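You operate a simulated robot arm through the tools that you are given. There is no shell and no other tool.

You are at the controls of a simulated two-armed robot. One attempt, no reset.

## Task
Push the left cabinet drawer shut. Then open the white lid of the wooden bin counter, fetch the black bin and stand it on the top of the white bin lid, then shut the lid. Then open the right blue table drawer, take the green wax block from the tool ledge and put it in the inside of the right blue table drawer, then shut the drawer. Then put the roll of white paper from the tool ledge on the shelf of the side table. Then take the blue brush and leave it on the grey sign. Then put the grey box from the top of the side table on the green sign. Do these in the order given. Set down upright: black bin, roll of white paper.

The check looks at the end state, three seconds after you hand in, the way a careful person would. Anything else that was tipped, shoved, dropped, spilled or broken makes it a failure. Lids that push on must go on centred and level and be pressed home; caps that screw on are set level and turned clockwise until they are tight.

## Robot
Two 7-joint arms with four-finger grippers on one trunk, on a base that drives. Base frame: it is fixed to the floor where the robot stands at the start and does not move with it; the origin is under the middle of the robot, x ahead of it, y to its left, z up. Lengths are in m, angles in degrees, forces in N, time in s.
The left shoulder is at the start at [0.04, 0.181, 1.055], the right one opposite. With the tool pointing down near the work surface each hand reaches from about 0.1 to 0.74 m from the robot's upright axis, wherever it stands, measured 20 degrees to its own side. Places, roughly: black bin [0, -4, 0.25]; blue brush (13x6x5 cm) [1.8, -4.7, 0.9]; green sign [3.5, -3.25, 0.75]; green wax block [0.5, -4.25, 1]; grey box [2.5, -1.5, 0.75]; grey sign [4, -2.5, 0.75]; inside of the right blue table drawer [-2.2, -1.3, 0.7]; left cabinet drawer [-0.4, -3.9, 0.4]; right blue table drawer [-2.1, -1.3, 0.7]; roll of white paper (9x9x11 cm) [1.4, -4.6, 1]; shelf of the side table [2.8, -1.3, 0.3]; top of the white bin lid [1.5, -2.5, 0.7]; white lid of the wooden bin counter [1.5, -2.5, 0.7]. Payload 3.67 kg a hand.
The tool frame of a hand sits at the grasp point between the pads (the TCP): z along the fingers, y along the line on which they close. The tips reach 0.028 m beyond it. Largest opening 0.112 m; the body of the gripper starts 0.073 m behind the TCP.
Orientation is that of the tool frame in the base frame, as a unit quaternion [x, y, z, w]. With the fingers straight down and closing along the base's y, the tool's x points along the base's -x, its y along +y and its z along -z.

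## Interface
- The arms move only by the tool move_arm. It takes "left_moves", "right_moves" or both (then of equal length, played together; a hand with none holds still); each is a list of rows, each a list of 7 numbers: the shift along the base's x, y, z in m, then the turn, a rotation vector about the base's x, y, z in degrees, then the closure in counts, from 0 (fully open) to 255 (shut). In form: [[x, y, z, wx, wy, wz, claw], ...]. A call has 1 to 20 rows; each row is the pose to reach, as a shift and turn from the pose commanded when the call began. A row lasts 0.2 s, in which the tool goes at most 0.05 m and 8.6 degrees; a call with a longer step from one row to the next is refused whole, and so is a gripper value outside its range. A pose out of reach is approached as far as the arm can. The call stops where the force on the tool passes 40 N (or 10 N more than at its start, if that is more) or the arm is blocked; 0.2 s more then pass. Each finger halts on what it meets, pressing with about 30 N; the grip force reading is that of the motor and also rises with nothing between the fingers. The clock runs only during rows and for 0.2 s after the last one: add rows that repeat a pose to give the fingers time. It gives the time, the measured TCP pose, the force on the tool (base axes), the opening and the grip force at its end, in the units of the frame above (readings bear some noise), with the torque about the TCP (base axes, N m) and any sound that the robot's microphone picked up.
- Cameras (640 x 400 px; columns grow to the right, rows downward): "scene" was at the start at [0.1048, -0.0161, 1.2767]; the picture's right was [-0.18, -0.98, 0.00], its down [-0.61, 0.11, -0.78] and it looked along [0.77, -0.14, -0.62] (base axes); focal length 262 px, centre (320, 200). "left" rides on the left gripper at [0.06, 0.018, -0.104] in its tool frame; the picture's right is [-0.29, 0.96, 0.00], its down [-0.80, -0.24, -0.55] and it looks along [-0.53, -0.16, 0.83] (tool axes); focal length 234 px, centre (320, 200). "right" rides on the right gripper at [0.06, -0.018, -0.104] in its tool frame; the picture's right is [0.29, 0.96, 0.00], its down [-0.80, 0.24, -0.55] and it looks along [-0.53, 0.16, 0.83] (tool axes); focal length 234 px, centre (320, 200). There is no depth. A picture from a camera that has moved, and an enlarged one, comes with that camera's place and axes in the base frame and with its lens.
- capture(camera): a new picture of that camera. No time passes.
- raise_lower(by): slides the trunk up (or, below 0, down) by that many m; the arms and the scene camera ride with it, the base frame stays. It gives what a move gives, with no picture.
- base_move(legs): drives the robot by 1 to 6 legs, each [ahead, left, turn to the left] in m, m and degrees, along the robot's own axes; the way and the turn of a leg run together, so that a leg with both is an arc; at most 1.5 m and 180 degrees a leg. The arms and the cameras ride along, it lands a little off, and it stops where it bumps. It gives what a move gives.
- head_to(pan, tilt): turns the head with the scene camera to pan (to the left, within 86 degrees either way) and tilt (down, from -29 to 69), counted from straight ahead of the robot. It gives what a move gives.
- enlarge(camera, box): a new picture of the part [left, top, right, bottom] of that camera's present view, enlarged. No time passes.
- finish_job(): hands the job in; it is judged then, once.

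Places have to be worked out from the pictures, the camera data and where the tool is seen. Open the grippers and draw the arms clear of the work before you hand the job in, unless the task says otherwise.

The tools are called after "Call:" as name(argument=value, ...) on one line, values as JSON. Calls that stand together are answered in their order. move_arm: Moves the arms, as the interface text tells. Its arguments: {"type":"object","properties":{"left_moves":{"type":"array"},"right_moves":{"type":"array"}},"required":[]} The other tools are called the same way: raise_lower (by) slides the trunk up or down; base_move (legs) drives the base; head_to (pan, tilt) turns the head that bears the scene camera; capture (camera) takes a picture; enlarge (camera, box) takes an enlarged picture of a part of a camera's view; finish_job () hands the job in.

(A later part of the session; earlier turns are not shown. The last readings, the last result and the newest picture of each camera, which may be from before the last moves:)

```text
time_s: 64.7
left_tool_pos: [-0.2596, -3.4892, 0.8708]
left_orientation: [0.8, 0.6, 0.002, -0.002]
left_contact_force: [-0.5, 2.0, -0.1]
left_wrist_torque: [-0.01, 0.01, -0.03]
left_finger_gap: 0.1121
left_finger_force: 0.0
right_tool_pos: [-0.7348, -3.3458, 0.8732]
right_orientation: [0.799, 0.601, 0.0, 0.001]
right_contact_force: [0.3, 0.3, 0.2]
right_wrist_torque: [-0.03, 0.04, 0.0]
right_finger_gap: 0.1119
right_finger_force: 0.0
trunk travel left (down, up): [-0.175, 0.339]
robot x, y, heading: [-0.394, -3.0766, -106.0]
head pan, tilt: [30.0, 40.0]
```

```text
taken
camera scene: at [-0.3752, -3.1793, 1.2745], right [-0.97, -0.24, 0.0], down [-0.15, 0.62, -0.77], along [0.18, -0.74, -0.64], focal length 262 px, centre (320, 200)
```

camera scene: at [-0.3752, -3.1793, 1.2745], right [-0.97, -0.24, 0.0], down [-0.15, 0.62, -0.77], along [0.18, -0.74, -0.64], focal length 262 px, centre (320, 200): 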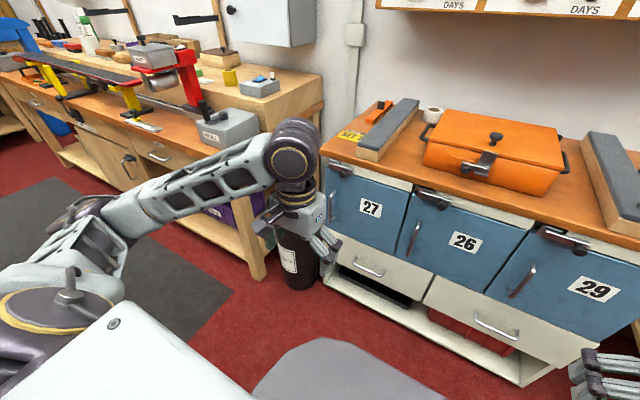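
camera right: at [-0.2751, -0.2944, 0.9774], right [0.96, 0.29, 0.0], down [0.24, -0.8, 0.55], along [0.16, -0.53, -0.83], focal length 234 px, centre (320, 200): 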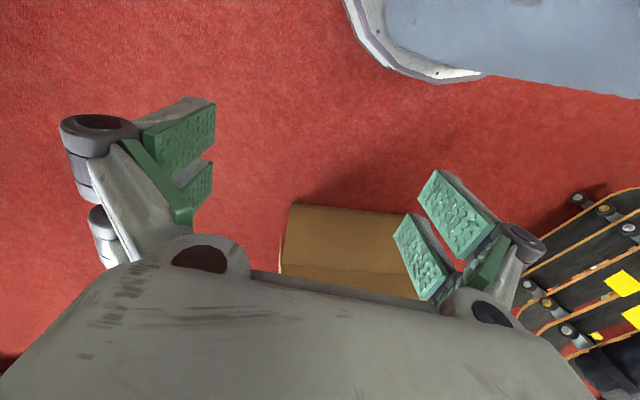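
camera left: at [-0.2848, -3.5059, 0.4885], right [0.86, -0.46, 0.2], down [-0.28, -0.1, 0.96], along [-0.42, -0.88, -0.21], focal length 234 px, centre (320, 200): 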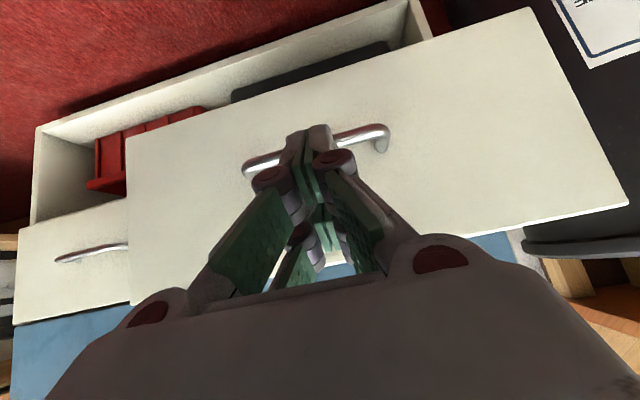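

Drawer shut. Next is the bin counter around [1.5, -2.5]; I back off and turn left toward it to inspect the lid.

Call:
base_move(legs=[[-0.3, 0, 0], [0, 0, 106]])

Call:
head_to(pan=15, tilt=25)

Call:
capture(camera="scene")

Call:
enlarge(camera="scene", box=[200, 80, 440, 230])

```text
time_s: 71.7
left_tool_pos: [0.0559, -2.5582, 0.8715]
left_orientation: [0.005, 1.0, 0.0, -0.003]
left_contact_force: [-1.0, 0.1, -1.0]
left_wrist_torque: [0.01, -0.04, 0.01]
left_finger_gap: 0.112
left_finger_force: 0.1
right_tool_pos: [0.0441, -3.0545, 0.8734]
right_orientation: [0.003, 1.0, -0.001, 0.0]
right_contact_force: [0.3, 0.1, 0.4]
right_wrist_torque: [0.0, 0.0, 0.01]
right_finger_gap: 0.1119
right_finger_force: 0.0
trunk travel left (down, up): [-0.175, 0.339]
robot x, y, heading: [-0.3094, -2.7936, -0.6]
head pan, tilt: [30.0, 40.0]
```

```text
time_s: 72.5
left_tool_pos: [0.0548, -2.5566, 0.8705]
left_orientation: [0.005, 1.0, 0.0, -0.003]
left_contact_force: [-0.2, -0.1, -0.6]
left_wrist_torque: [-0.02, 0.01, 0.01]
left_finger_gap: 0.112
left_finger_force: 0.0
right_tool_pos: [0.0439, -3.0541, 0.8726]
right_orientation: [0.004, 1.0, 0.0, 0.0]
right_contact_force: [0.4, -0.1, -0.3]
right_wrist_torque: [-0.01, 0.01, -0.01]
right_finger_gap: 0.1119
right_finger_force: 0.2
trunk travel left (down, up): [-0.175, 0.339]
robot x, y, heading: [-0.3087, -2.7926, -0.4]
head pan, tilt: [15.0, 25.0]
```

```text
taken
camera scene: at [-0.1981, -2.7707, 1.2978], right [0.25, -0.97, 0.0], down [-0.41, -0.11, -0.91], along [0.88, 0.23, -0.42], focal length 262 px, centre (320, 200)
```

scene: 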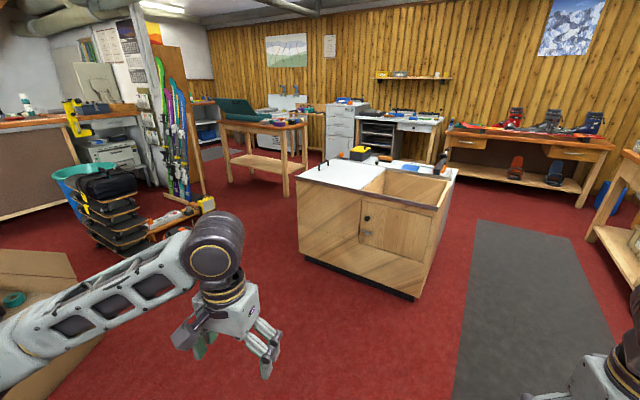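

```text
2.67 times, centred on (320, 155) of scene
camera zoom: at [-0.1981, -2.7707, 1.2978], right [0.25, -0.97, 0.0], down [-0.41, -0.11, -0.91], along [0.88, 0.23, -0.42], focal length 699 px, centre (320, 320)
```

zoom: 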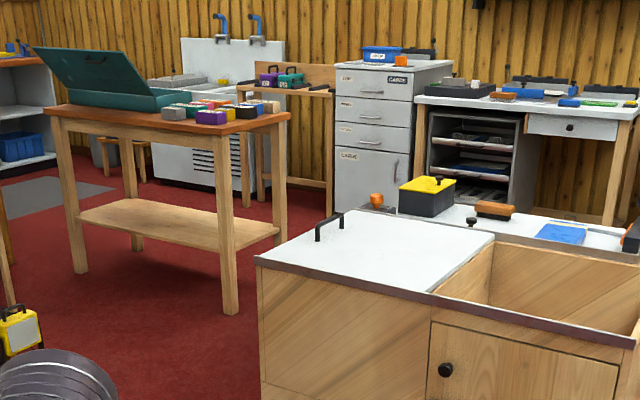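

The bin counter's front runs from about [1.45,-2.17] to [1.20,-3.05] (rotated ~16°), top z≈0.66; the lid covers its left half with a handle near the left edge. I drive to stand in front of the lid half.

Call:
base_move(legs=[[1.05, 0.6, 0], [0, 0, -15.2]])

Call:
head_to(pan=0, tilt=35)

Call:
capture(camera="scene")

Call:
enlarge(camera="scene", box=[160, 60, 480, 260])

```text
time_s: 79.6
left_tool_pos: [1.1834, -2.0829, 0.8705]
left_orientation: [0.142, 0.99, 0.0, -0.003]
left_contact_force: [0.1, 0.0, 0.0]
left_wrist_torque: [0.04, 0.0, 0.01]
left_finger_gap: 0.1119
left_finger_force: 0.1
right_tool_pos: [1.0356, -2.5581, 0.8731]
right_orientation: [0.143, 0.99, 0.0, 0.0]
right_contact_force: [0.6, 0.8, 1.0]
right_wrist_torque: [0.01, -0.01, -0.02]
right_finger_gap: 0.1119
right_finger_force: 0.1
trunk travel left (down, up): [-0.175, 0.339]
robot x, y, heading: [0.7682, -2.2137, -16.5]
head pan, tilt: [15.0, 25.0]
```

```text
time_s: 80.4
left_tool_pos: [1.1822, -2.0831, 0.8704]
left_orientation: [0.143, 0.99, 0.001, -0.002]
left_contact_force: [0.1, 0.1, 0.7]
left_wrist_torque: [0.01, 0.01, 0.0]
left_finger_gap: 0.1118
left_finger_force: 0.0
right_tool_pos: [1.037, -2.5592, 0.8724]
right_orientation: [0.143, 0.99, 0.001, 0.0]
right_contact_force: [-0.2, -0.3, -0.2]
right_wrist_torque: [0.0, 0.01, -0.01]
right_finger_gap: 0.1119
right_finger_force: 0.1
trunk travel left (down, up): [-0.175, 0.339]
robot x, y, heading: [0.7676, -2.2068, -16.3]
head pan, tilt: [0.0, 35.0]
```

```text
taken
camera scene: at [0.8731, -2.2416, 1.2821], right [-0.28, -0.96, 0.0], down [-0.55, 0.16, -0.82], along [0.79, -0.23, -0.57], focal length 262 px, centre (320, 200)
```

scene: 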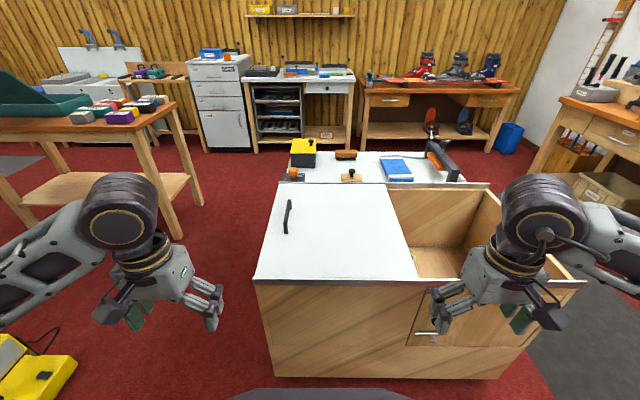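

```text
2.00 times, centred on (320, 160) of scene
camera zoom: at [0.8731, -2.2416, 1.2821], right [-0.28, -0.96, 0.0], down [-0.55, 0.16, -0.82], along [0.79, -0.23, -0.57], focal length 524 px, centre (320, 280)
```

zoom: 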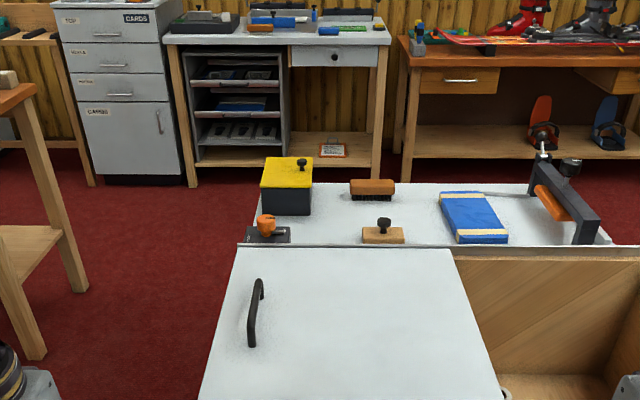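

I zoom in on the lid edge and the rails to determine whether it slides or hinges.

Call:
enlarge(camera="scene", box=[380, 170, 600, 310])

Call:
enlarge(camera="scene", box=[240, 170, 440, 310])

```text
2.86 times, centred on (490, 240) of scene
camera zoom: at [0.8731, -2.2416, 1.2821], right [-0.28, -0.96, 0.0], down [-0.55, 0.16, -0.82], along [0.79, -0.23, -0.57], focal length 749 px, centre (-166, 86)
```

zoom: 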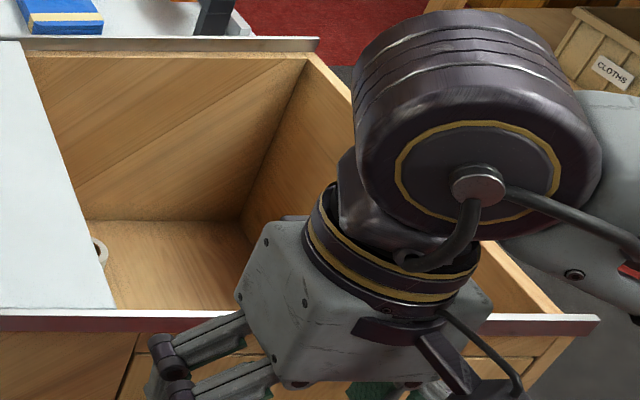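

```text
2.86 times, centred on (340, 240) of scene
camera zoom: at [0.8731, -2.2416, 1.2821], right [-0.28, -0.96, 0.0], down [-0.55, 0.16, -0.82], along [0.79, -0.23, -0.57], focal length 749 px, centre (263, 86)
```

zoom: 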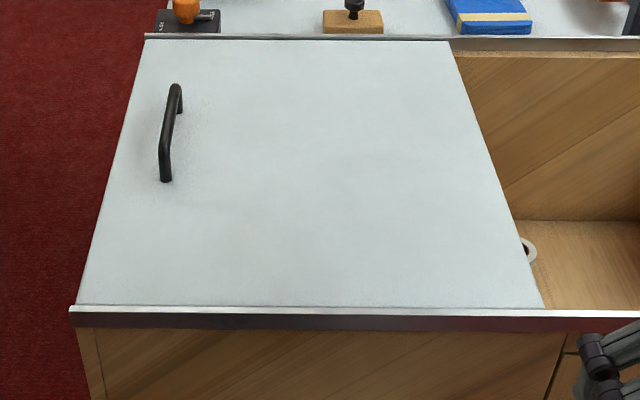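

It is a sliding lid on front and back rails (z≈0.65), handle bar at ~0.70 inset from the left edge. I'll move closer and straddle the handle with the left gripper to slide it right.

Call:
base_move(legs=[[0.2, -0.07, 0]])

Call:
head_to(pan=0, tilt=50)

Call:
capture(camera="scene")

Call:
capture(camera="left")

```text
time_s: 82.0
left_tool_pos: [1.3537, -2.2082, 0.87]
left_orientation: [0.144, 0.99, 0.001, -0.003]
left_contact_force: [0.5, -0.2, -1.1]
left_wrist_torque: [0.01, 0.04, -0.01]
left_finger_gap: 0.1118
left_finger_force: 0.0
right_tool_pos: [1.2064, -2.6836, 0.8721]
right_orientation: [0.144, 0.99, 0.0, -0.001]
right_contact_force: [0.6, 0.0, 0.2]
right_wrist_torque: [0.0, 0.03, 0.0]
right_finger_gap: 0.112
right_finger_force: 0.0
trunk travel left (down, up): [-0.175, 0.339]
robot x, y, heading: [0.9387, -2.3333, -16.9]
head pan, tilt: [0.0, 35.0]
```

```text
time_s: 82.8
left_tool_pos: [1.352, -2.2077, 0.8707]
left_orientation: [0.144, 0.99, 0.0, -0.002]
left_contact_force: [0.5, 0.1, -1.0]
left_wrist_torque: [0.0, -0.01, -0.03]
left_finger_gap: 0.1119
left_finger_force: 0.0
right_tool_pos: [1.2054, -2.6838, 0.8732]
right_orientation: [0.143, 0.99, 0.0, -0.001]
right_contact_force: [0.1, -0.4, -0.3]
right_wrist_torque: [-0.02, 0.0, 0.01]
right_finger_gap: 0.112
right_finger_force: 0.1
trunk travel left (down, up): [-0.175, 0.339]
robot x, y, heading: [0.9408, -2.3358, -16.6]
head pan, tilt: [0.0, 50.0]
```

```text
taken
camera scene: at [1.0325, -2.3624, 1.2604], right [-0.28, -0.96, 0.0], down [-0.73, 0.22, -0.64], along [0.62, -0.18, -0.77], focal length 262 px, centre (320, 200)
```

scene: 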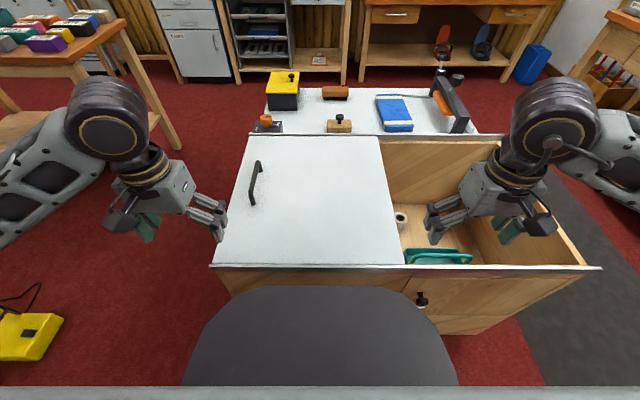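

```text
taken
camera left: at [1.3016, -2.1736, 0.975], right [0.55, 0.84, 0.0], down [0.7, -0.46, 0.55], along [0.46, -0.3, -0.84], focal length 234 px, centre (320, 200)
```

left: 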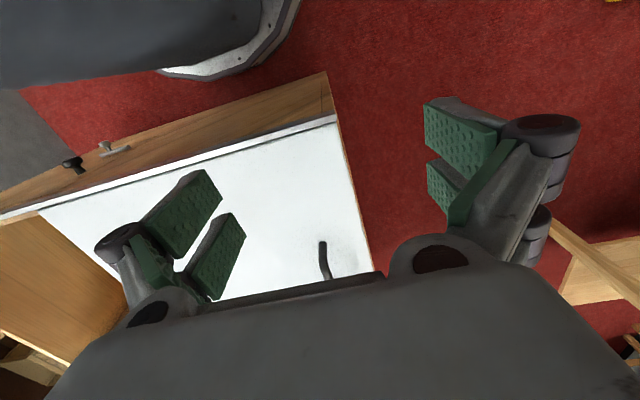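

The handle sits at ~0.67 ahead, 0.205 left of me. I move the left hand above its near part and lower to straddle it, then check with the pictures before gripping.

Call:
move_arm(left_moves=[[0.042, -0.0187, 0, 0, 0, 0, 0], [0.0834, -0.0374, 0, 0, 0, 0, 0], [0.1251, -0.056, 0, 0, 0, 0, 0], [0.1668, -0.0747, 0, 0, 0, 0, 0], [0.2085, -0.0934, 0, 0, 0, 0, 0], [0.2502, -0.1121, 0, 0, 0, 0, 0], [0.2502, -0.1121, -0.04, 0, 0, 0, 0], [0.2502, -0.1121, -0.08, 0, 0, 0, 0], [0.2502, -0.1121, -0.11, 0, 0, 0, 0]])

Call:
capture(camera="left")

Call:
enlarge(camera="scene", box=[180, 100, 380, 240])

```text
time_s: 84.8
left_tool_pos: [1.6027, -2.3207, 0.7612]
left_orientation: [0.145, 0.989, 0.001, -0.003]
left_contact_force: [0.2, -0.2, 0.8]
left_wrist_torque: [-0.01, 0.0, 0.02]
left_finger_gap: 0.1117
left_finger_force: 0.0
right_tool_pos: [1.2061, -2.6832, 0.8728]
right_orientation: [0.144, 0.99, 0.0, 0.001]
right_contact_force: [0.8, -0.3, -0.2]
right_wrist_torque: [0.03, 0.02, 0.0]
right_finger_gap: 0.112
right_finger_force: 0.0
trunk travel left (down, up): [-0.175, 0.339]
robot x, y, heading: [0.9383, -2.3353, -16.6]
head pan, tilt: [0.0, 50.0]
```

```text
taken
camera left: at [1.5512, -2.287, 0.8652], right [0.55, 0.83, 0.0], down [0.7, -0.46, 0.55], along [0.46, -0.3, -0.84], focal length 234 px, centre (320, 200)
```

left: 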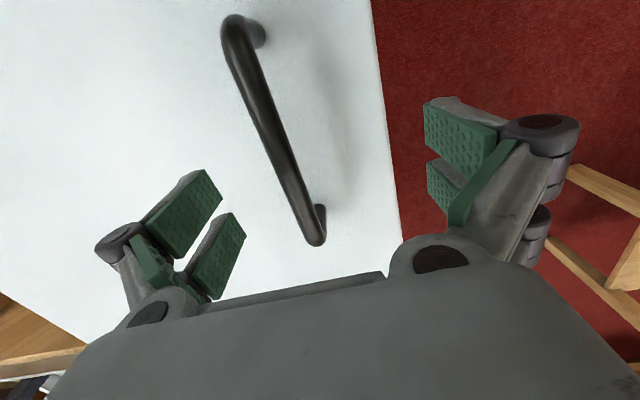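

```text
2.86 times, centred on (280, 170) of scene
camera zoom: at [1.0329, -2.3623, 1.2603], right [-0.28, -0.96, 0.0], down [-0.73, 0.22, -0.64], along [0.62, -0.18, -0.77], focal length 749 px, centre (434, 286)
```

zoom: 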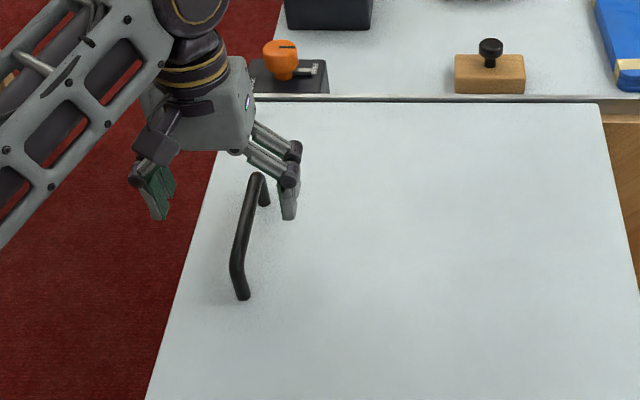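

The bar (top z≈0.72–0.73) is ~2 cm to the right of the hand centre. I correct sideways, lower to z≈0.725 and close on it.

Call:
move_arm(left_moves=[[-0.0057, -0.0192, 0, 0, 0, 0, 0], [-0.0057, -0.0192, -0.02, 0, 0, 0, 0], [-0.0057, -0.0192, -0.036, 0, 0, 0, 0], [-0.0057, -0.0192, -0.036, 0, 0, 0, 120], [-0.0057, -0.0192, -0.036, 0, 0, 0, 255], [-0.0057, -0.0192, -0.036, 0, 0, 0, 255], [-0.0057, -0.0192, -0.036, 0, 0, 0, 255]])

Call:
capture(camera="left")

Call:
enlarge(camera="scene", box=[180, 100, 380, 240])

```text
time_s: 86.4
left_tool_pos: [1.5968, -2.3406, 0.7274]
left_orientation: [0.145, 0.989, 0.0, -0.001]
left_contact_force: [2.1, 1.7, 10.5]
left_wrist_torque: [-0.08, -0.03, -0.74]
left_finger_gap: 0.0124
left_finger_force: 32.1
right_tool_pos: [1.2052, -2.6831, 0.8731]
right_orientation: [0.144, 0.99, 0.0, 0.001]
right_contact_force: [-0.3, -0.2, -0.3]
right_wrist_torque: [0.01, -0.02, -0.02]
right_finger_gap: 0.112
right_finger_force: 0.1
trunk travel left (down, up): [-0.175, 0.339]
robot x, y, heading: [0.9406, -2.3343, -16.5]
head pan, tilt: [0.0, 50.0]
```

```text
taken
camera left: at [1.5451, -2.3055, 0.8308], right [0.55, 0.83, 0.0], down [0.7, -0.46, 0.55], along [0.46, -0.3, -0.83], focal length 234 px, centre (320, 200)
```

left: 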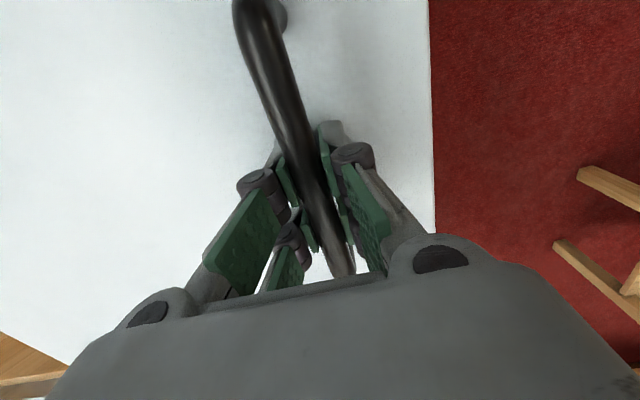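

```text
2.86 times, centred on (280, 170) of scene
camera zoom: at [1.0317, -2.3625, 1.2605], right [-0.28, -0.96, 0.0], down [-0.73, 0.22, -0.64], along [0.62, -0.18, -0.77], focal length 749 px, centre (434, 286)
```

zoom: 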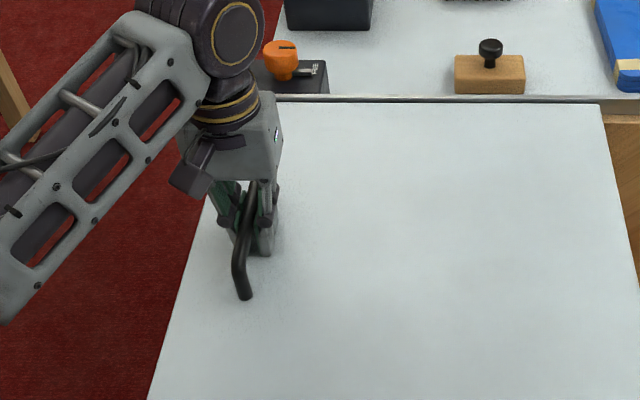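

Bar gripped (gap 12 mm). I ease up 3 mm and try sliding the lid 6 cm to the right to test the motion.

Call:
move_arm(left_moves=[[0, 0, 0.004, 0, 0, 0, 255], [-0.0057, -0.0192, 0.004, 0, 0, 0, 255], [-0.0115, -0.0383, 0.004, 0, 0, 0, 255], [-0.0172, -0.0575, 0.004, 0, 0, 0, 255]])

Call:
capture(camera="scene")

```text
time_s: 87.4
left_tool_pos: [1.5793, -2.3967, 0.7273]
left_orientation: [0.145, 0.989, 0.002, -0.006]
left_contact_force: [-12.3, 3.2, -14.7]
left_wrist_torque: [-0.04, -0.07, -0.89]
left_finger_gap: 0.012
left_finger_force: 45.2
right_tool_pos: [1.2049, -2.6843, 0.8727]
right_orientation: [0.144, 0.99, 0.0, -0.001]
right_contact_force: [-0.2, -0.1, 1.1]
right_wrist_torque: [0.01, 0.02, -0.02]
right_finger_gap: 0.1121
right_finger_force: 0.1
trunk travel left (down, up): [-0.175, 0.339]
robot x, y, heading: [0.9396, -2.3385, -16.7]
head pan, tilt: [0.0, 50.0]
```

```text
taken
camera scene: at [1.0325, -2.3632, 1.2602], right [-0.28, -0.96, 0.0], down [-0.73, 0.22, -0.64], along [0.62, -0.18, -0.77], focal length 262 px, centre (320, 200)
```

scene: 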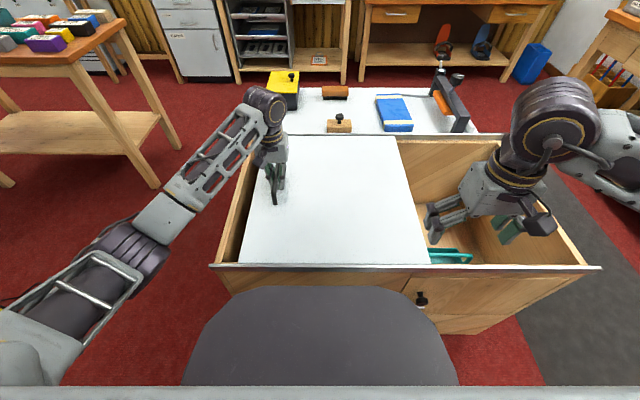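

The lid slides right on its rails. I relax the sideways/vertical misfit a few mm and continue sliding 0.2 m.

Call:
move_arm(left_moves=[[-0.004, 0, -0.003, 0, 0, 0, 255], [-0.0115, -0.0238, -0.003, 0, 0, 0, 255], [-0.019, -0.0477, -0.003, 0, 0, 0, 255], [-0.0265, -0.0716, -0.003, 0, 0, 0, 255], [-0.034, -0.0954, -0.003, 0, 0, 0, 255], [-0.0415, -0.1193, -0.003, 0, 0, 0, 255], [-0.049, -0.1431, -0.003, 0, 0, 0, 255], [-0.0565, -0.167, -0.003, 0, 0, 0, 255], [-0.064, -0.191, -0.003, 0, 0, 0, 255]])

Call:
capture(camera="scene")

```text
time_s: 88.6
left_tool_pos: [1.5504, -2.489, 0.7276]
left_orientation: [0.144, 0.99, 0.0, 0.002]
left_contact_force: [9.6, -4.3, -2.7]
left_wrist_torque: [0.4, 0.46, -1.06]
left_finger_gap: 0.0131
left_finger_force: 44.9
right_tool_pos: [1.2065, -2.6846, 0.8714]
right_orientation: [0.144, 0.99, 0.0, -0.001]
right_contact_force: [-0.2, -1.2, 0.1]
right_wrist_torque: [-0.04, -0.01, 0.0]
right_finger_gap: 0.112
right_finger_force: 0.0
trunk travel left (down, up): [-0.175, 0.339]
robot x, y, heading: [0.94, -2.3359, -16.6]
head pan, tilt: [0.0, 50.0]
stopped in row 6 (left hand): the force on the tool passed its limit at 41 N (the readings are from after the stop); the commanded pose is now the measured one
```

```text
taken
camera scene: at [1.0339, -2.364, 1.2601], right [-0.29, -0.96, 0.0], down [-0.73, 0.22, -0.64], along [0.62, -0.18, -0.77], focal length 262 px, centre (320, 200)
```

scene: 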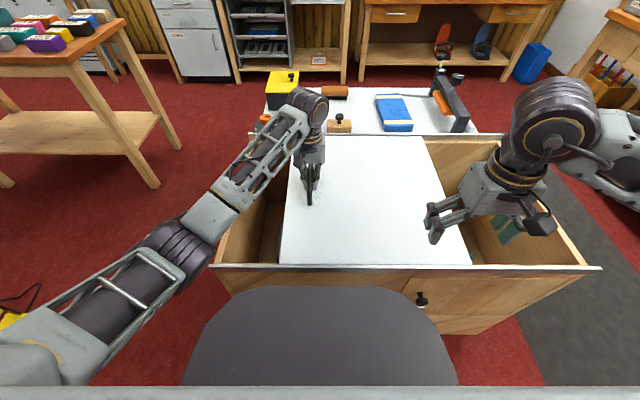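

Rails run at ~17.4°. I continue sliding along exactly that direction at a slower pace.

Call:
move_arm(left_moves=[[-0.006, -0.0191, 0, 0, 0, 0, 255], [-0.0119, -0.0382, 0, 0, 0, 0, 255], [-0.0179, -0.0573, 0, 0, 0, 0, 255], [-0.0239, -0.0764, 0, 0, 0, 0, 255], [-0.0298, -0.0954, 0, 0, 0, 0, 255], [-0.0358, -0.1145, 0, 0, 0, 0, 255]])

Call:
capture(camera="scene")

```text
time_s: 90.0
left_tool_pos: [1.5155, -2.6054, 0.7275]
left_orientation: [0.144, 0.99, 0.0, 0.0]
left_contact_force: [13.6, -5.9, -13.2]
left_wrist_torque: [0.38, 0.99, -1.08]
left_finger_gap: 0.0128
left_finger_force: 44.8
right_tool_pos: [1.2083, -2.6851, 0.8717]
right_orientation: [0.145, 0.99, 0.001, -0.001]
right_contact_force: [-0.7, 0.5, 0.6]
right_wrist_torque: [0.0, -0.02, 0.02]
right_finger_gap: 0.112
right_finger_force: 0.0
trunk travel left (down, up): [-0.175, 0.339]
robot x, y, heading: [0.9412, -2.3366, -16.6]
head pan, tilt: [0.0, 50.0]
```

```text
taken
camera scene: at [1.0353, -2.3646, 1.2601], right [-0.28, -0.96, 0.0], down [-0.74, 0.22, -0.64], along [0.61, -0.18, -0.77], focal length 262 px, centre (320, 200)
```

scene: 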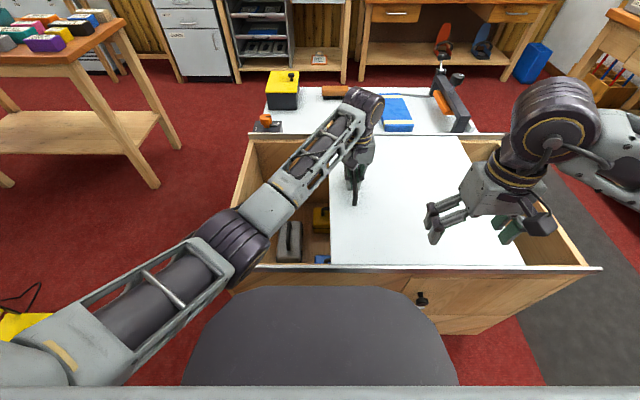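

Lid is ~0.27 m open. I slide another 8 cm with this grip, easing the vertical misfit.

Call:
move_arm(left_moves=[[-0.006, -0.0191, -0.002, 0, 0, 0, 255], [-0.0119, -0.0382, -0.002, 0, 0, 0, 255], [-0.0179, -0.0573, -0.002, 0, 0, 0, 255], [-0.0239, -0.0764, -0.002, 0, 0, 0, 255]])

Call:
capture(camera="scene")

```text
time_s: 91.0
left_tool_pos: [1.4932, -2.6787, 0.7268]
left_orientation: [0.142, 0.99, -0.002, 0.003]
left_contact_force: [17.9, -7.4, 17.4]
left_wrist_torque: [0.4, 1.39, -1.49]
left_finger_gap: 0.0138
left_finger_force: 44.4
right_tool_pos: [1.2063, -2.6843, 0.8725]
right_orientation: [0.145, 0.99, 0.001, 0.0]
right_contact_force: [0.5, -0.9, -0.1]
right_wrist_torque: [0.0, -0.06, -0.03]
right_finger_gap: 0.1118
right_finger_force: 0.2
trunk travel left (down, up): [-0.175, 0.339]
robot x, y, heading: [0.9423, -2.3315, -16.5]
head pan, tilt: [0.0, 50.0]
```

```text
taken
camera scene: at [1.0324, -2.3636, 1.2605], right [-0.28, -0.96, 0.0], down [-0.73, 0.22, -0.64], along [0.62, -0.18, -0.77], focal length 262 px, centre (320, 200)
```

scene: 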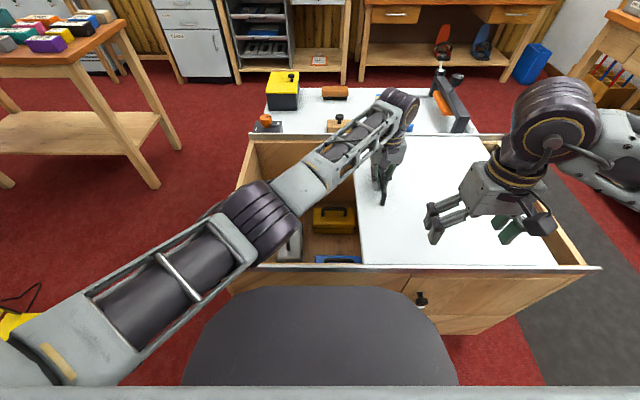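

Open ~0.35 m and the arm is nearing its reach. I release, raise and retract the left hand, then let the right hand take over.

Call:
move_arm(left_moves=[[0, 0, 0, 0, 0, 0, 0], [0, 0, 0, 0, 0, 0, 0], [0, 0, 0, 0, 0, 0, 0], [0, 0, 0.05, 0, 0, 0, 0], [0, 0, 0.1, 0, 0, 0, 0], [0, 0, 0.145, 0, 0, 0, 0], [-0.02, 0.04, 0.145, 0, 0, 0, 0], [-0.025, 0.085, 0.145, 0, 0, 0, 0], [-0.025, 0.13, 0.145, 0, 0, 0, 0], [-0.025, 0.175, 0.145, 0, 0, 0, 0], [-0.025, 0.22, 0.145, 0, 0, 0, 0], [-0.025, 0.265, 0.145, 0, 0, 0, 0], [-0.025, 0.31, 0.145, 0, 0, 0, 0], [-0.04, 0.355, 0.145, 0, 0, 0, 0], [-0.07, 0.39, 0.145, 0, 0, 0, 0], [-0.105, 0.42, 0.145, 0, 0, 0, 0], [-0.135, 0.455, 0.145, 0, 0, 0, 0]])

Call:
capture(camera="scene")

Call:
capture(camera="right")

```text
time_s: 94.6
left_tool_pos: [1.3533, -2.2234, 0.8715]
left_orientation: [0.144, 0.99, -0.001, 0.002]
left_contact_force: [-0.4, -0.1, -0.6]
left_wrist_torque: [-0.01, -0.03, 0.02]
left_finger_gap: 0.1117
left_finger_force: 0.0
right_tool_pos: [1.2058, -2.6818, 0.8725]
right_orientation: [0.144, 0.99, 0.0, 0.0]
right_contact_force: [0.0, 0.8, 0.2]
right_wrist_torque: [-0.03, -0.05, -0.03]
right_finger_gap: 0.112
right_finger_force: 0.1
trunk travel left (down, up): [-0.175, 0.339]
robot x, y, heading: [0.9391, -2.3351, -16.4]
head pan, tilt: [0.0, 50.0]
```

```text
taken
camera scene: at [1.032, -2.3616, 1.2605], right [-0.29, -0.96, 0.0], down [-0.73, 0.22, -0.64], along [0.62, -0.18, -0.77], focal length 262 px, centre (320, 200)
```

scene: 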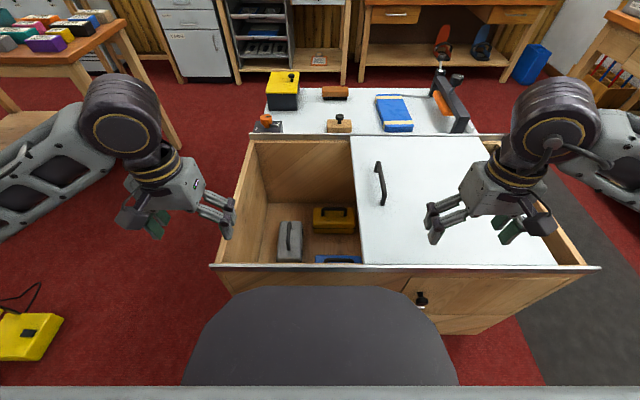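

```text
taken
camera right: at [1.1428, -2.6823, 0.978], right [0.0, 1.0, 0.0], down [0.83, 0.0, 0.55], along [0.55, 0.0, -0.83], focal length 234 px, centre (320, 200)
```

right: 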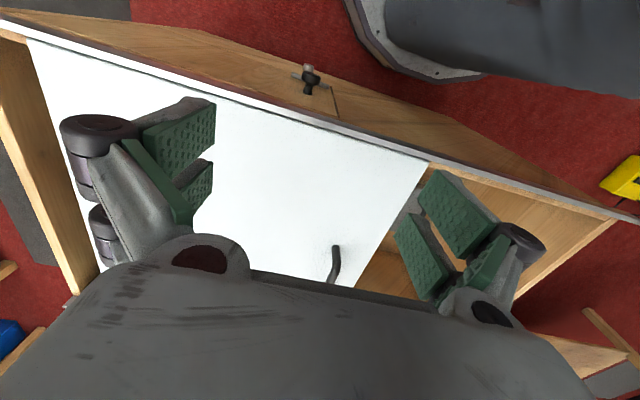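

The bin bay is open; ~5 cm travel may remain. The right hand grips the handle at [1.493,-2.679,0.727] and slides to the end stop.

Call:
move_arm(right_moves=[[0.048, 0.0005, 0, 0, 0, 0, 0], [0.096, 0.001, 0, 0, 0, 0, 0], [0.144, 0.0015, 0, 0, 0, 0, 0], [0.191, 0.002, 0, 0, 0, 0, 0], [0.239, 0.0025, 0, 0, 0, 0, 0], [0.2874, 0.003, 0, 0, 0, 0, 0], [0.2874, 0.003, -0.05, 0, 0, 0, 0], [0.2874, 0.003, -0.1, 0, 0, 0, 0], [0.2874, 0.003, -0.143, 0, 0, 0, 0], [0.2874, 0.003, -0.143, 0, 0, 0, 255], [0.2874, 0.003, -0.143, 0, 0, 0, 255], [0.2874, 0.003, -0.143, 0, 0, 0, 255], [0.2874, 0.003, -0.143, 0, 0, 0, 255]])

Call:
move_arm(right_moves=[[-0.006, -0.0191, 0, 0, 0, 0, 255], [-0.0119, -0.0382, 0, 0, 0, 0, 255], [-0.0179, -0.0573, 0, 0, 0, 0, 255], [-0.0239, -0.0764, 0, 0, 0, 0, 255], [-0.0298, -0.0954, 0, 0, 0, 0, 255]])

Call:
capture(camera="scene")

```text
time_s: 97.4
left_tool_pos: [1.3536, -2.2233, 0.8721]
left_orientation: [0.143, 0.99, -0.001, 0.001]
left_contact_force: [0.2, -0.2, -0.3]
left_wrist_torque: [0.02, -0.02, -0.01]
left_finger_gap: 0.1121
left_finger_force: 0.0
right_tool_pos: [1.491, -2.6812, 0.7288]
right_orientation: [0.145, 0.989, 0.0, -0.001]
right_contact_force: [-0.4, 2.5, -1.4]
right_wrist_torque: [-0.07, -0.13, -1.01]
right_finger_gap: 0.0123
right_finger_force: 40.9
trunk travel left (down, up): [-0.175, 0.339]
robot x, y, heading: [0.9377, -2.331, -16.5]
head pan, tilt: [0.0, 50.0]
```

```text
time_s: 98.5
left_tool_pos: [1.3537, -2.2235, 0.8705]
left_orientation: [0.143, 0.99, -0.002, 0.001]
left_contact_force: [-0.7, 0.1, 0.7]
left_wrist_torque: [0.03, -0.04, -0.01]
left_finger_gap: 0.1119
left_finger_force: 0.1
right_tool_pos: [1.4696, -2.7487, 0.7283]
right_orientation: [0.139, 0.99, 0.007, -0.002]
right_contact_force: [5.1, 4.3, -3.5]
right_wrist_torque: [0.03, 0.46, -2.41]
right_finger_gap: 0.0127
right_finger_force: 45.0
trunk travel left (down, up): [-0.175, 0.339]
robot x, y, heading: [0.9391, -2.3372, -16.7]
head pan, tilt: [0.0, 50.0]
stopped in row 5 (right hand): the force on the tool passed its limit at 50 N (the readings are from after the stop); the commanded pose is now the measured one
```

```text
taken
camera scene: at [1.0338, -2.3623, 1.2604], right [-0.28, -0.96, 0.0], down [-0.74, 0.22, -0.64], along [0.62, -0.18, -0.77], focal length 262 px, centre (320, 200)
```

scene: 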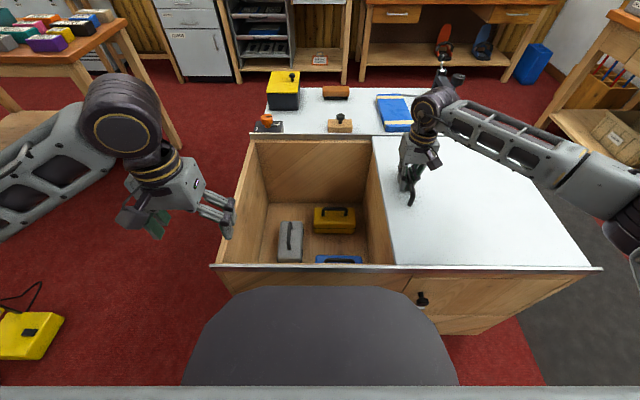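

The lid hit its stop, fully open (travel ≈0.43 m). I release and retract the right hand.

Call:
move_arm(right_moves=[[0, 0, 0, 0, 0, 0, 0], [0, 0, 0, 0, 0, 0, 0], [0, 0, 0, 0, 0, 0, 0], [0, 0, 0.05, 0, 0, 0, 0], [0, 0, 0.1, 0, 0, 0, 0], [0, 0, 0.145, 0, 0, 0, 0], [-0.045, 0.01, 0.145, 0, 0, 0, 0], [-0.09, 0.02, 0.145, 0, 0, 0, 0], [-0.135, 0.035, 0.145, 0, 0, 0, 0], [-0.18, 0.045, 0.145, 0, 0, 0, 0], [-0.22, 0.055, 0.145, 0, 0, 0, 0], [-0.263, 0.067, 0.145, 0, 0, 0, 0]])

Call:
capture(camera="scene")

```text
time_s: 101.1
left_tool_pos: [1.3537, -2.222, 0.871]
left_orientation: [0.143, 0.99, -0.001, 0.001]
left_contact_force: [-0.7, 0.3, -0.4]
left_wrist_torque: [0.0, -0.01, 0.02]
left_finger_gap: 0.1117
left_finger_force: 0.0
right_tool_pos: [1.2047, -2.6835, 0.8757]
right_orientation: [0.138, 0.99, 0.006, -0.001]
right_contact_force: [-0.1, 0.6, -0.3]
right_wrist_torque: [-0.01, -0.03, 0.02]
right_finger_gap: 0.112
right_finger_force: 0.1
trunk travel left (down, up): [-0.175, 0.339]
robot x, y, heading: [0.9389, -2.3302, -16.4]
head pan, tilt: [0.0, 50.0]
```

```text
taken
camera scene: at [1.0317, -2.362, 1.2605], right [-0.28, -0.96, 0.0], down [-0.73, 0.22, -0.64], along [0.62, -0.18, -0.77], focal length 262 px, centre (320, 200)
```

scene: 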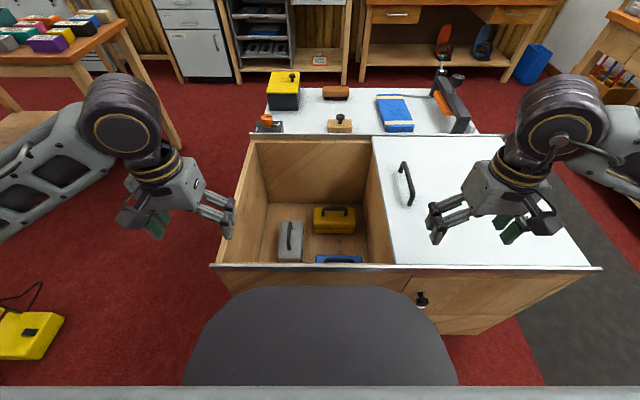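

Lid open and hands clear. Next I fetch the black bin: back away, turn to heading −106°, and drive to it.

Call:
base_move(legs=[[-0.35, 0, 0], [0, 0, -89.5], [0.95, -0.17, 0]])

Call:
head_to(pan=0, tilt=45)

Call:
capture(camera="scene")

```text
time_s: 112.4
left_tool_pos: [0.2804, -3.5273, 0.871]
left_orientation: [0.801, 0.598, -0.002, 0.0]
left_contact_force: [-0.4, 0.8, -0.7]
left_wrist_torque: [0.03, -0.04, -0.02]
left_finger_gap: 0.1122
left_finger_force: 0.1
right_tool_pos: [-0.1795, -3.3774, 0.8767]
right_orientation: [0.798, 0.602, 0.006, 0.003]
right_contact_force: [-0.1, -0.4, 0.3]
right_wrist_torque: [-0.03, 0.01, 0.06]
right_finger_gap: 0.1118
right_finger_force: 0.1
trunk travel left (down, up): [-0.175, 0.339]
robot x, y, heading: [0.1743, -3.1129, -106.4]
head pan, tilt: [0.0, 50.0]
```

```text
time_s: 113.1
left_tool_pos: [0.2808, -3.5264, 0.871]
left_orientation: [0.801, 0.598, -0.002, 0.0]
left_contact_force: [-0.6, -0.8, 0.1]
left_wrist_torque: [-0.03, 0.02, 0.02]
left_finger_gap: 0.1121
left_finger_force: 0.1
right_tool_pos: [-0.1799, -3.3765, 0.8776]
right_orientation: [0.799, 0.601, 0.004, 0.004]
right_contact_force: [0.3, -0.9, -0.2]
right_wrist_torque: [0.01, -0.04, 0.01]
right_finger_gap: 0.112
right_finger_force: 0.1
trunk travel left (down, up): [-0.175, 0.339]
robot x, y, heading: [0.1683, -3.1139, -106.5]
head pan, tilt: [0.0, 45.0]
```

```text
taken
camera scene: at [0.1414, -3.2107, 1.2672], right [-0.96, 0.29, 0.0], down [0.2, 0.68, -0.71], along [-0.2, -0.68, -0.71], focal length 262 px, centre (320, 200)
```

scene: 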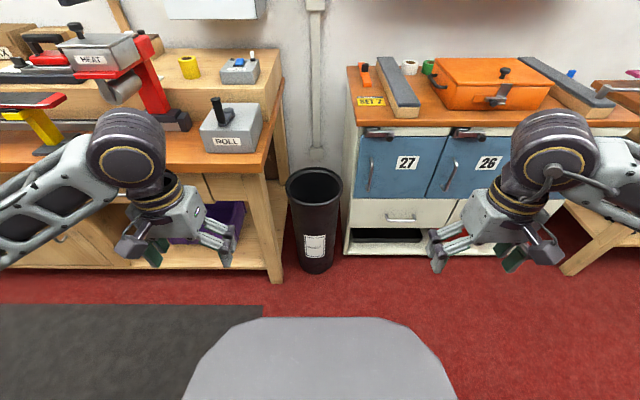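

The bin is directly ahead between bench and cabinet. Zooming to measure it.

Call:
enlarge(camera="scene", box=[230, 130, 410, 290])

```text
2.50 times, centred on (320, 210) of scene
camera zoom: at [0.1414, -3.2107, 1.2672], right [-0.96, 0.29, 0.0], down [0.2, 0.68, -0.71], along [-0.2, -0.68, -0.71], focal length 655 px, centre (320, 175)
```

zoom: 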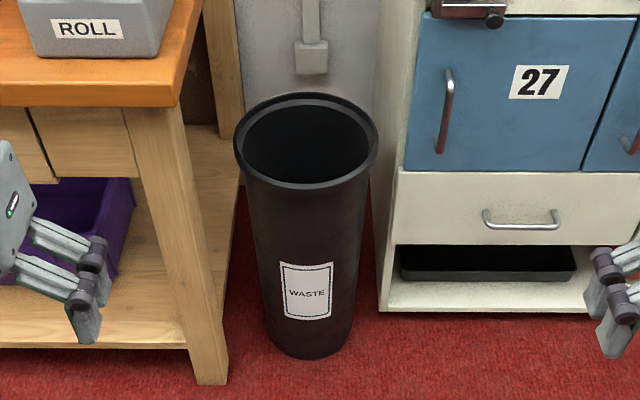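

Bin: rim z≈0.55, Ø≈0.235, centre ≈0.915 m ahead, 0.02 left. It's too tight on both sides for the hands, so I'll first pinch the front rim (hand turned 90°) and draw it out. I drive 0.2 m closer and turn the right hand.

Call:
base_move(legs=[[0.2, 0, 0]])

Call:
move_arm(right_moves=[[0, 0, 0, 0, 0, 8.2, 0], [0, 0, 0, 0, 0, 16.4, 0], [0, 0, 0, 0, 0, 24.6, 0], [0, 0, 0, 0, 0, 32.8, 0], [0, 0, 0, 0, 0, 41, 0], [0, 0, 0, 0, 0, 49.2, 0], [0, 0, 0, 0, 0, 57.4, 0], [0, 0, 0, 0, 0, 65.6, 0], [0, 0, 0, 0, 0, 73.8, 0], [0, 0, 0, 0, 0, 82, 0], [0, 0, 0, 0, 0, 90, 0]])

Call:
capture(camera="scene")

```text
time_s: 114.7
left_tool_pos: [0.2218, -3.7205, 0.8712]
left_orientation: [0.802, 0.597, -0.001, 0.0]
left_contact_force: [0.2, 0.2, 0.0]
left_wrist_torque: [0.01, 0.0, 0.0]
left_finger_gap: 0.112
left_finger_force: 0.0
right_tool_pos: [-0.236, -3.5702, 0.8747]
right_orientation: [0.799, 0.601, 0.005, 0.004]
right_contact_force: [-0.2, 0.7, -0.1]
right_wrist_torque: [0.01, -0.02, -0.01]
right_finger_gap: 0.1117
right_finger_force: 0.0
trunk travel left (down, up): [-0.175, 0.339]
robot x, y, heading: [0.1127, -3.3057, -106.8]
head pan, tilt: [0.0, 45.0]
```

```text
time_s: 117.1
left_tool_pos: [0.2235, -3.7207, 0.8716]
left_orientation: [0.802, 0.597, -0.001, 0.001]
left_contact_force: [-0.1, -0.1, -0.3]
left_wrist_torque: [0.0, 0.02, -0.02]
left_finger_gap: 0.1118
left_finger_force: 0.1
right_tool_pos: [-0.1194, -3.5734, 0.8682]
right_orientation: [0.241, 0.97, -0.005, -0.017]
right_contact_force: [0.3, -0.5, 1.0]
right_wrist_torque: [0.0, -0.01, 0.01]
right_finger_gap: 0.1117
right_finger_force: 0.1
right hand out of reach, approached as far as the arm can: row 8, 9, 10, 11
trunk travel left (down, up): [-0.175, 0.339]
robot x, y, heading: [0.1154, -3.3067, -106.8]
head pan, tilt: [0.0, 45.0]
```

```text
taken
camera scene: at [0.084, -3.4038, 1.2672], right [-0.96, 0.29, 0.0], down [0.2, 0.68, -0.71], along [-0.2, -0.68, -0.71], focal length 262 px, centre (320, 200)
```

scene: 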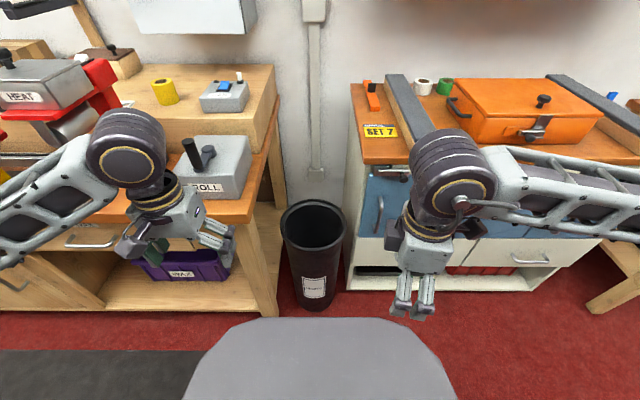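

The wrist got clamped at that retracted spot (78° turned). I extend the hand halfway toward the bin and see whether the full turn is reached there.

Call:
move_arm(right_moves=[[0.02, -0.045, 0, 0, 0, 0, 0], [0.04, -0.09, 0, 0, 0, 0, 0], [0.06, -0.135, 0, 0, 0, 0, 0], [0.08, -0.18, 0, 0, 0, 0, 0]])

```text
time_s: 118.1
left_tool_pos: [0.2217, -3.7198, 0.8719]
left_orientation: [0.802, 0.598, -0.001, 0.001]
left_contact_force: [0.1, 0.6, -1.0]
left_wrist_torque: [0.02, 0.01, 0.02]
left_finger_gap: 0.112
left_finger_force: 0.1
right_tool_pos: [-0.0914, -3.6272, 0.8694]
right_orientation: [0.242, 0.97, -0.004, -0.019]
right_contact_force: [-1.0, -0.6, -0.9]
right_wrist_torque: [0.02, 0.01, 0.0]
right_finger_gap: 0.1119
right_finger_force: 0.0
right hand out of reach, approached as far as the arm can: row 2, 3, 4
trunk travel left (down, up): [-0.175, 0.339]
robot x, y, heading: [0.1145, -3.3041, -106.8]
head pan, tilt: [0.0, 45.0]
```

Joint limit in that turn direction. I go back to the original wrist pose and check the reading.

Call:
move_arm(right_moves=[[-0.015, 0.006, 0, 0, 0, -8, 0], [-0.03, 0.012, 0, 0, 0, -16, 0], [-0.045, 0.018, 0, 0, 0, -24, 0], [-0.06, 0.024, 0, 0, 0, -32, 0], [-0.075, 0.03, 0, 0, 0, -40, 0], [-0.09, 0.036, 0, 0, 0, -48, 0], [-0.105, 0.042, 0, 0, 0, -56, 0], [-0.12, 0.048, 0, 0, 0, -64, 0], [-0.135, 0.054, 0, 0, 0, -72, 0], [-0.145, 0.057, 0, 0, 0, -78, 0]])

```text
time_s: 120.3
left_tool_pos: [0.2225, -3.7206, 0.8714]
left_orientation: [0.802, 0.597, -0.002, 0.001]
left_contact_force: [-0.2, 0.5, 0.5]
left_wrist_torque: [0.02, -0.02, -0.01]
left_finger_gap: 0.1119
left_finger_force: 0.1
right_tool_pos: [-0.2379, -3.5658, 0.8696]
right_orientation: [0.799, 0.601, 0.009, -0.016]
right_contact_force: [0.1, -0.4, -0.2]
right_wrist_torque: [0.04, 0.0, -0.04]
right_finger_gap: 0.1121
right_finger_force: 0.0
trunk travel left (down, up): [-0.175, 0.339]
robot x, y, heading: [0.1178, -3.3072, -106.7]
head pan, tilt: [0.0, 45.0]
```

Good: after an out-of-reach the command equals the measured pose. I try the opposite turn direction.

Call:
move_arm(right_moves=[[0, 0, 0, 0, 0, -8.2, 0], [0, 0, 0, 0, 0, -16.4, 0], [0, 0, 0, 0, 0, -24.6, 0], [0, 0, 0, 0, 0, -32.8, 0], [0, 0, 0, 0, 0, -41, 0], [0, 0, 0, 0, 0, -49.2, 0], [0, 0, 0, 0, 0, -57.4, 0], [0, 0, 0, 0, 0, -65.6, 0], [0, 0, 0, 0, 0, -73.8, 0], [0, 0, 0, 0, 0, -82, 0], [0, 0, 0, 0, 0, -90, 0]])

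Call:
capture(camera="scene")

```text
time_s: 122.7
left_tool_pos: [0.2227, -3.7199, 0.8715]
left_orientation: [0.801, 0.598, -0.002, 0.0]
left_contact_force: [-0.3, -0.6, 0.2]
left_wrist_torque: [-0.06, 0.01, 0.01]
left_finger_gap: 0.1119
left_finger_force: 0.1
right_tool_pos: [-0.2365, -3.5682, 0.868]
right_orientation: [0.99, -0.139, 0.018, -0.007]
right_contact_force: [0.0, 0.0, 0.1]
right_wrist_torque: [-0.02, 0.0, 0.01]
right_finger_gap: 0.112
right_finger_force: 0.0
trunk travel left (down, up): [-0.175, 0.339]
robot x, y, heading: [0.1128, -3.3082, -106.6]
head pan, tilt: [0.0, 45.0]
```

```text
taken
camera scene: at [0.0837, -3.4031, 1.2672], right [-0.96, 0.29, 0.0], down [0.2, 0.68, -0.71], along [-0.2, -0.68, -0.71], focal length 262 px, centre (320, 200)
```

scene: 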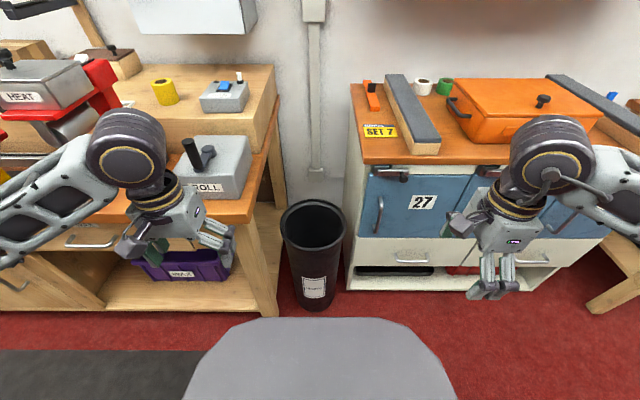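

The clockwise turn works; the hand now closes along my forward axis. I move it above the bin's front rim and look with the wrist camera.

Call:
move_arm(right_moves=[[0.0255, -0.039, 0, 0, 0, 0, 0], [0.051, -0.078, 0, 0, 0, 0, 0], [0.0765, -0.117, 0, 0, 0, 0, 0], [0.102, -0.1565, 0, 0, 0, 0, 0], [0.1275, -0.1955, 0, 0, 0, 0, 0], [0.153, -0.235, 0, 0, 0, 0, 0], [0.1785, -0.274, 0, 0, 0, 0, 0], [0.204, -0.313, 0, 0, 0, 0, 0], [0.204, -0.313, -0.05, 0, 0, 0, 0], [0.204, -0.313, -0.1, 0, 0, 0, 0], [0.204, -0.313, -0.15, 0, 0, 0, 0], [0.204, -0.313, -0.19, 0, 0, 0, 0]])

Call:
capture(camera="right")

Call:
capture(camera="scene")

```text
time_s: 125.3
left_tool_pos: [0.2224, -3.7212, 0.872]
left_orientation: [0.802, 0.598, -0.002, 0.0]
left_contact_force: [0.1, -0.4, 0.8]
left_wrist_torque: [-0.01, 0.01, 0.0]
left_finger_gap: 0.112
left_finger_force: 0.2
right_tool_pos: [-0.0302, -3.8809, 0.678]
right_orientation: [0.99, -0.138, 0.018, -0.006]
right_contact_force: [0.7, -0.1, -0.5]
right_wrist_torque: [0.02, 0.01, 0.0]
right_finger_gap: 0.1118
right_finger_force: 0.0
trunk travel left (down, up): [-0.175, 0.339]
robot x, y, heading: [0.112, -3.3065, -106.8]
head pan, tilt: [0.0, 45.0]
```

```text
taken
camera right: at [0.0292, -3.88, 0.7842], right [0.01, -1.0, -0.01], down [-0.85, -0.02, 0.52], along [-0.52, 0.0, -0.85], focal length 234 px, centre (320, 200)
```

right: 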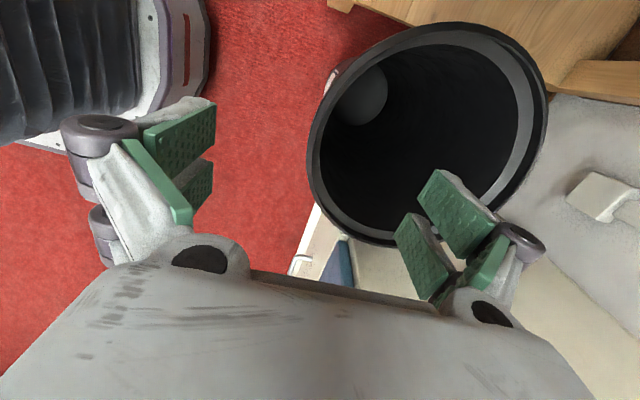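

```text
taken
camera scene: at [0.0839, -3.4037, 1.2672], right [-0.96, 0.29, 0.0], down [0.2, 0.68, -0.71], along [-0.2, -0.68, -0.71], focal length 262 px, centre (320, 200)
```

scene: 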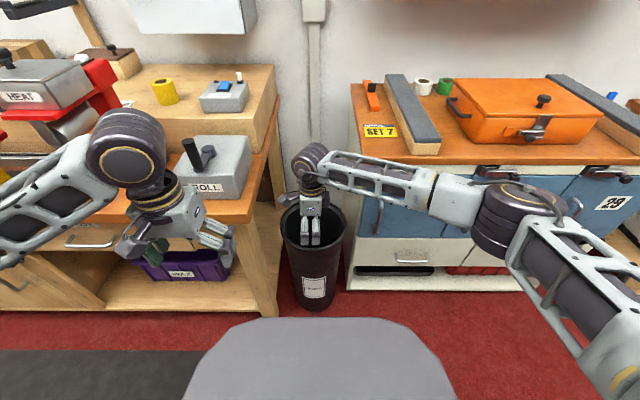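

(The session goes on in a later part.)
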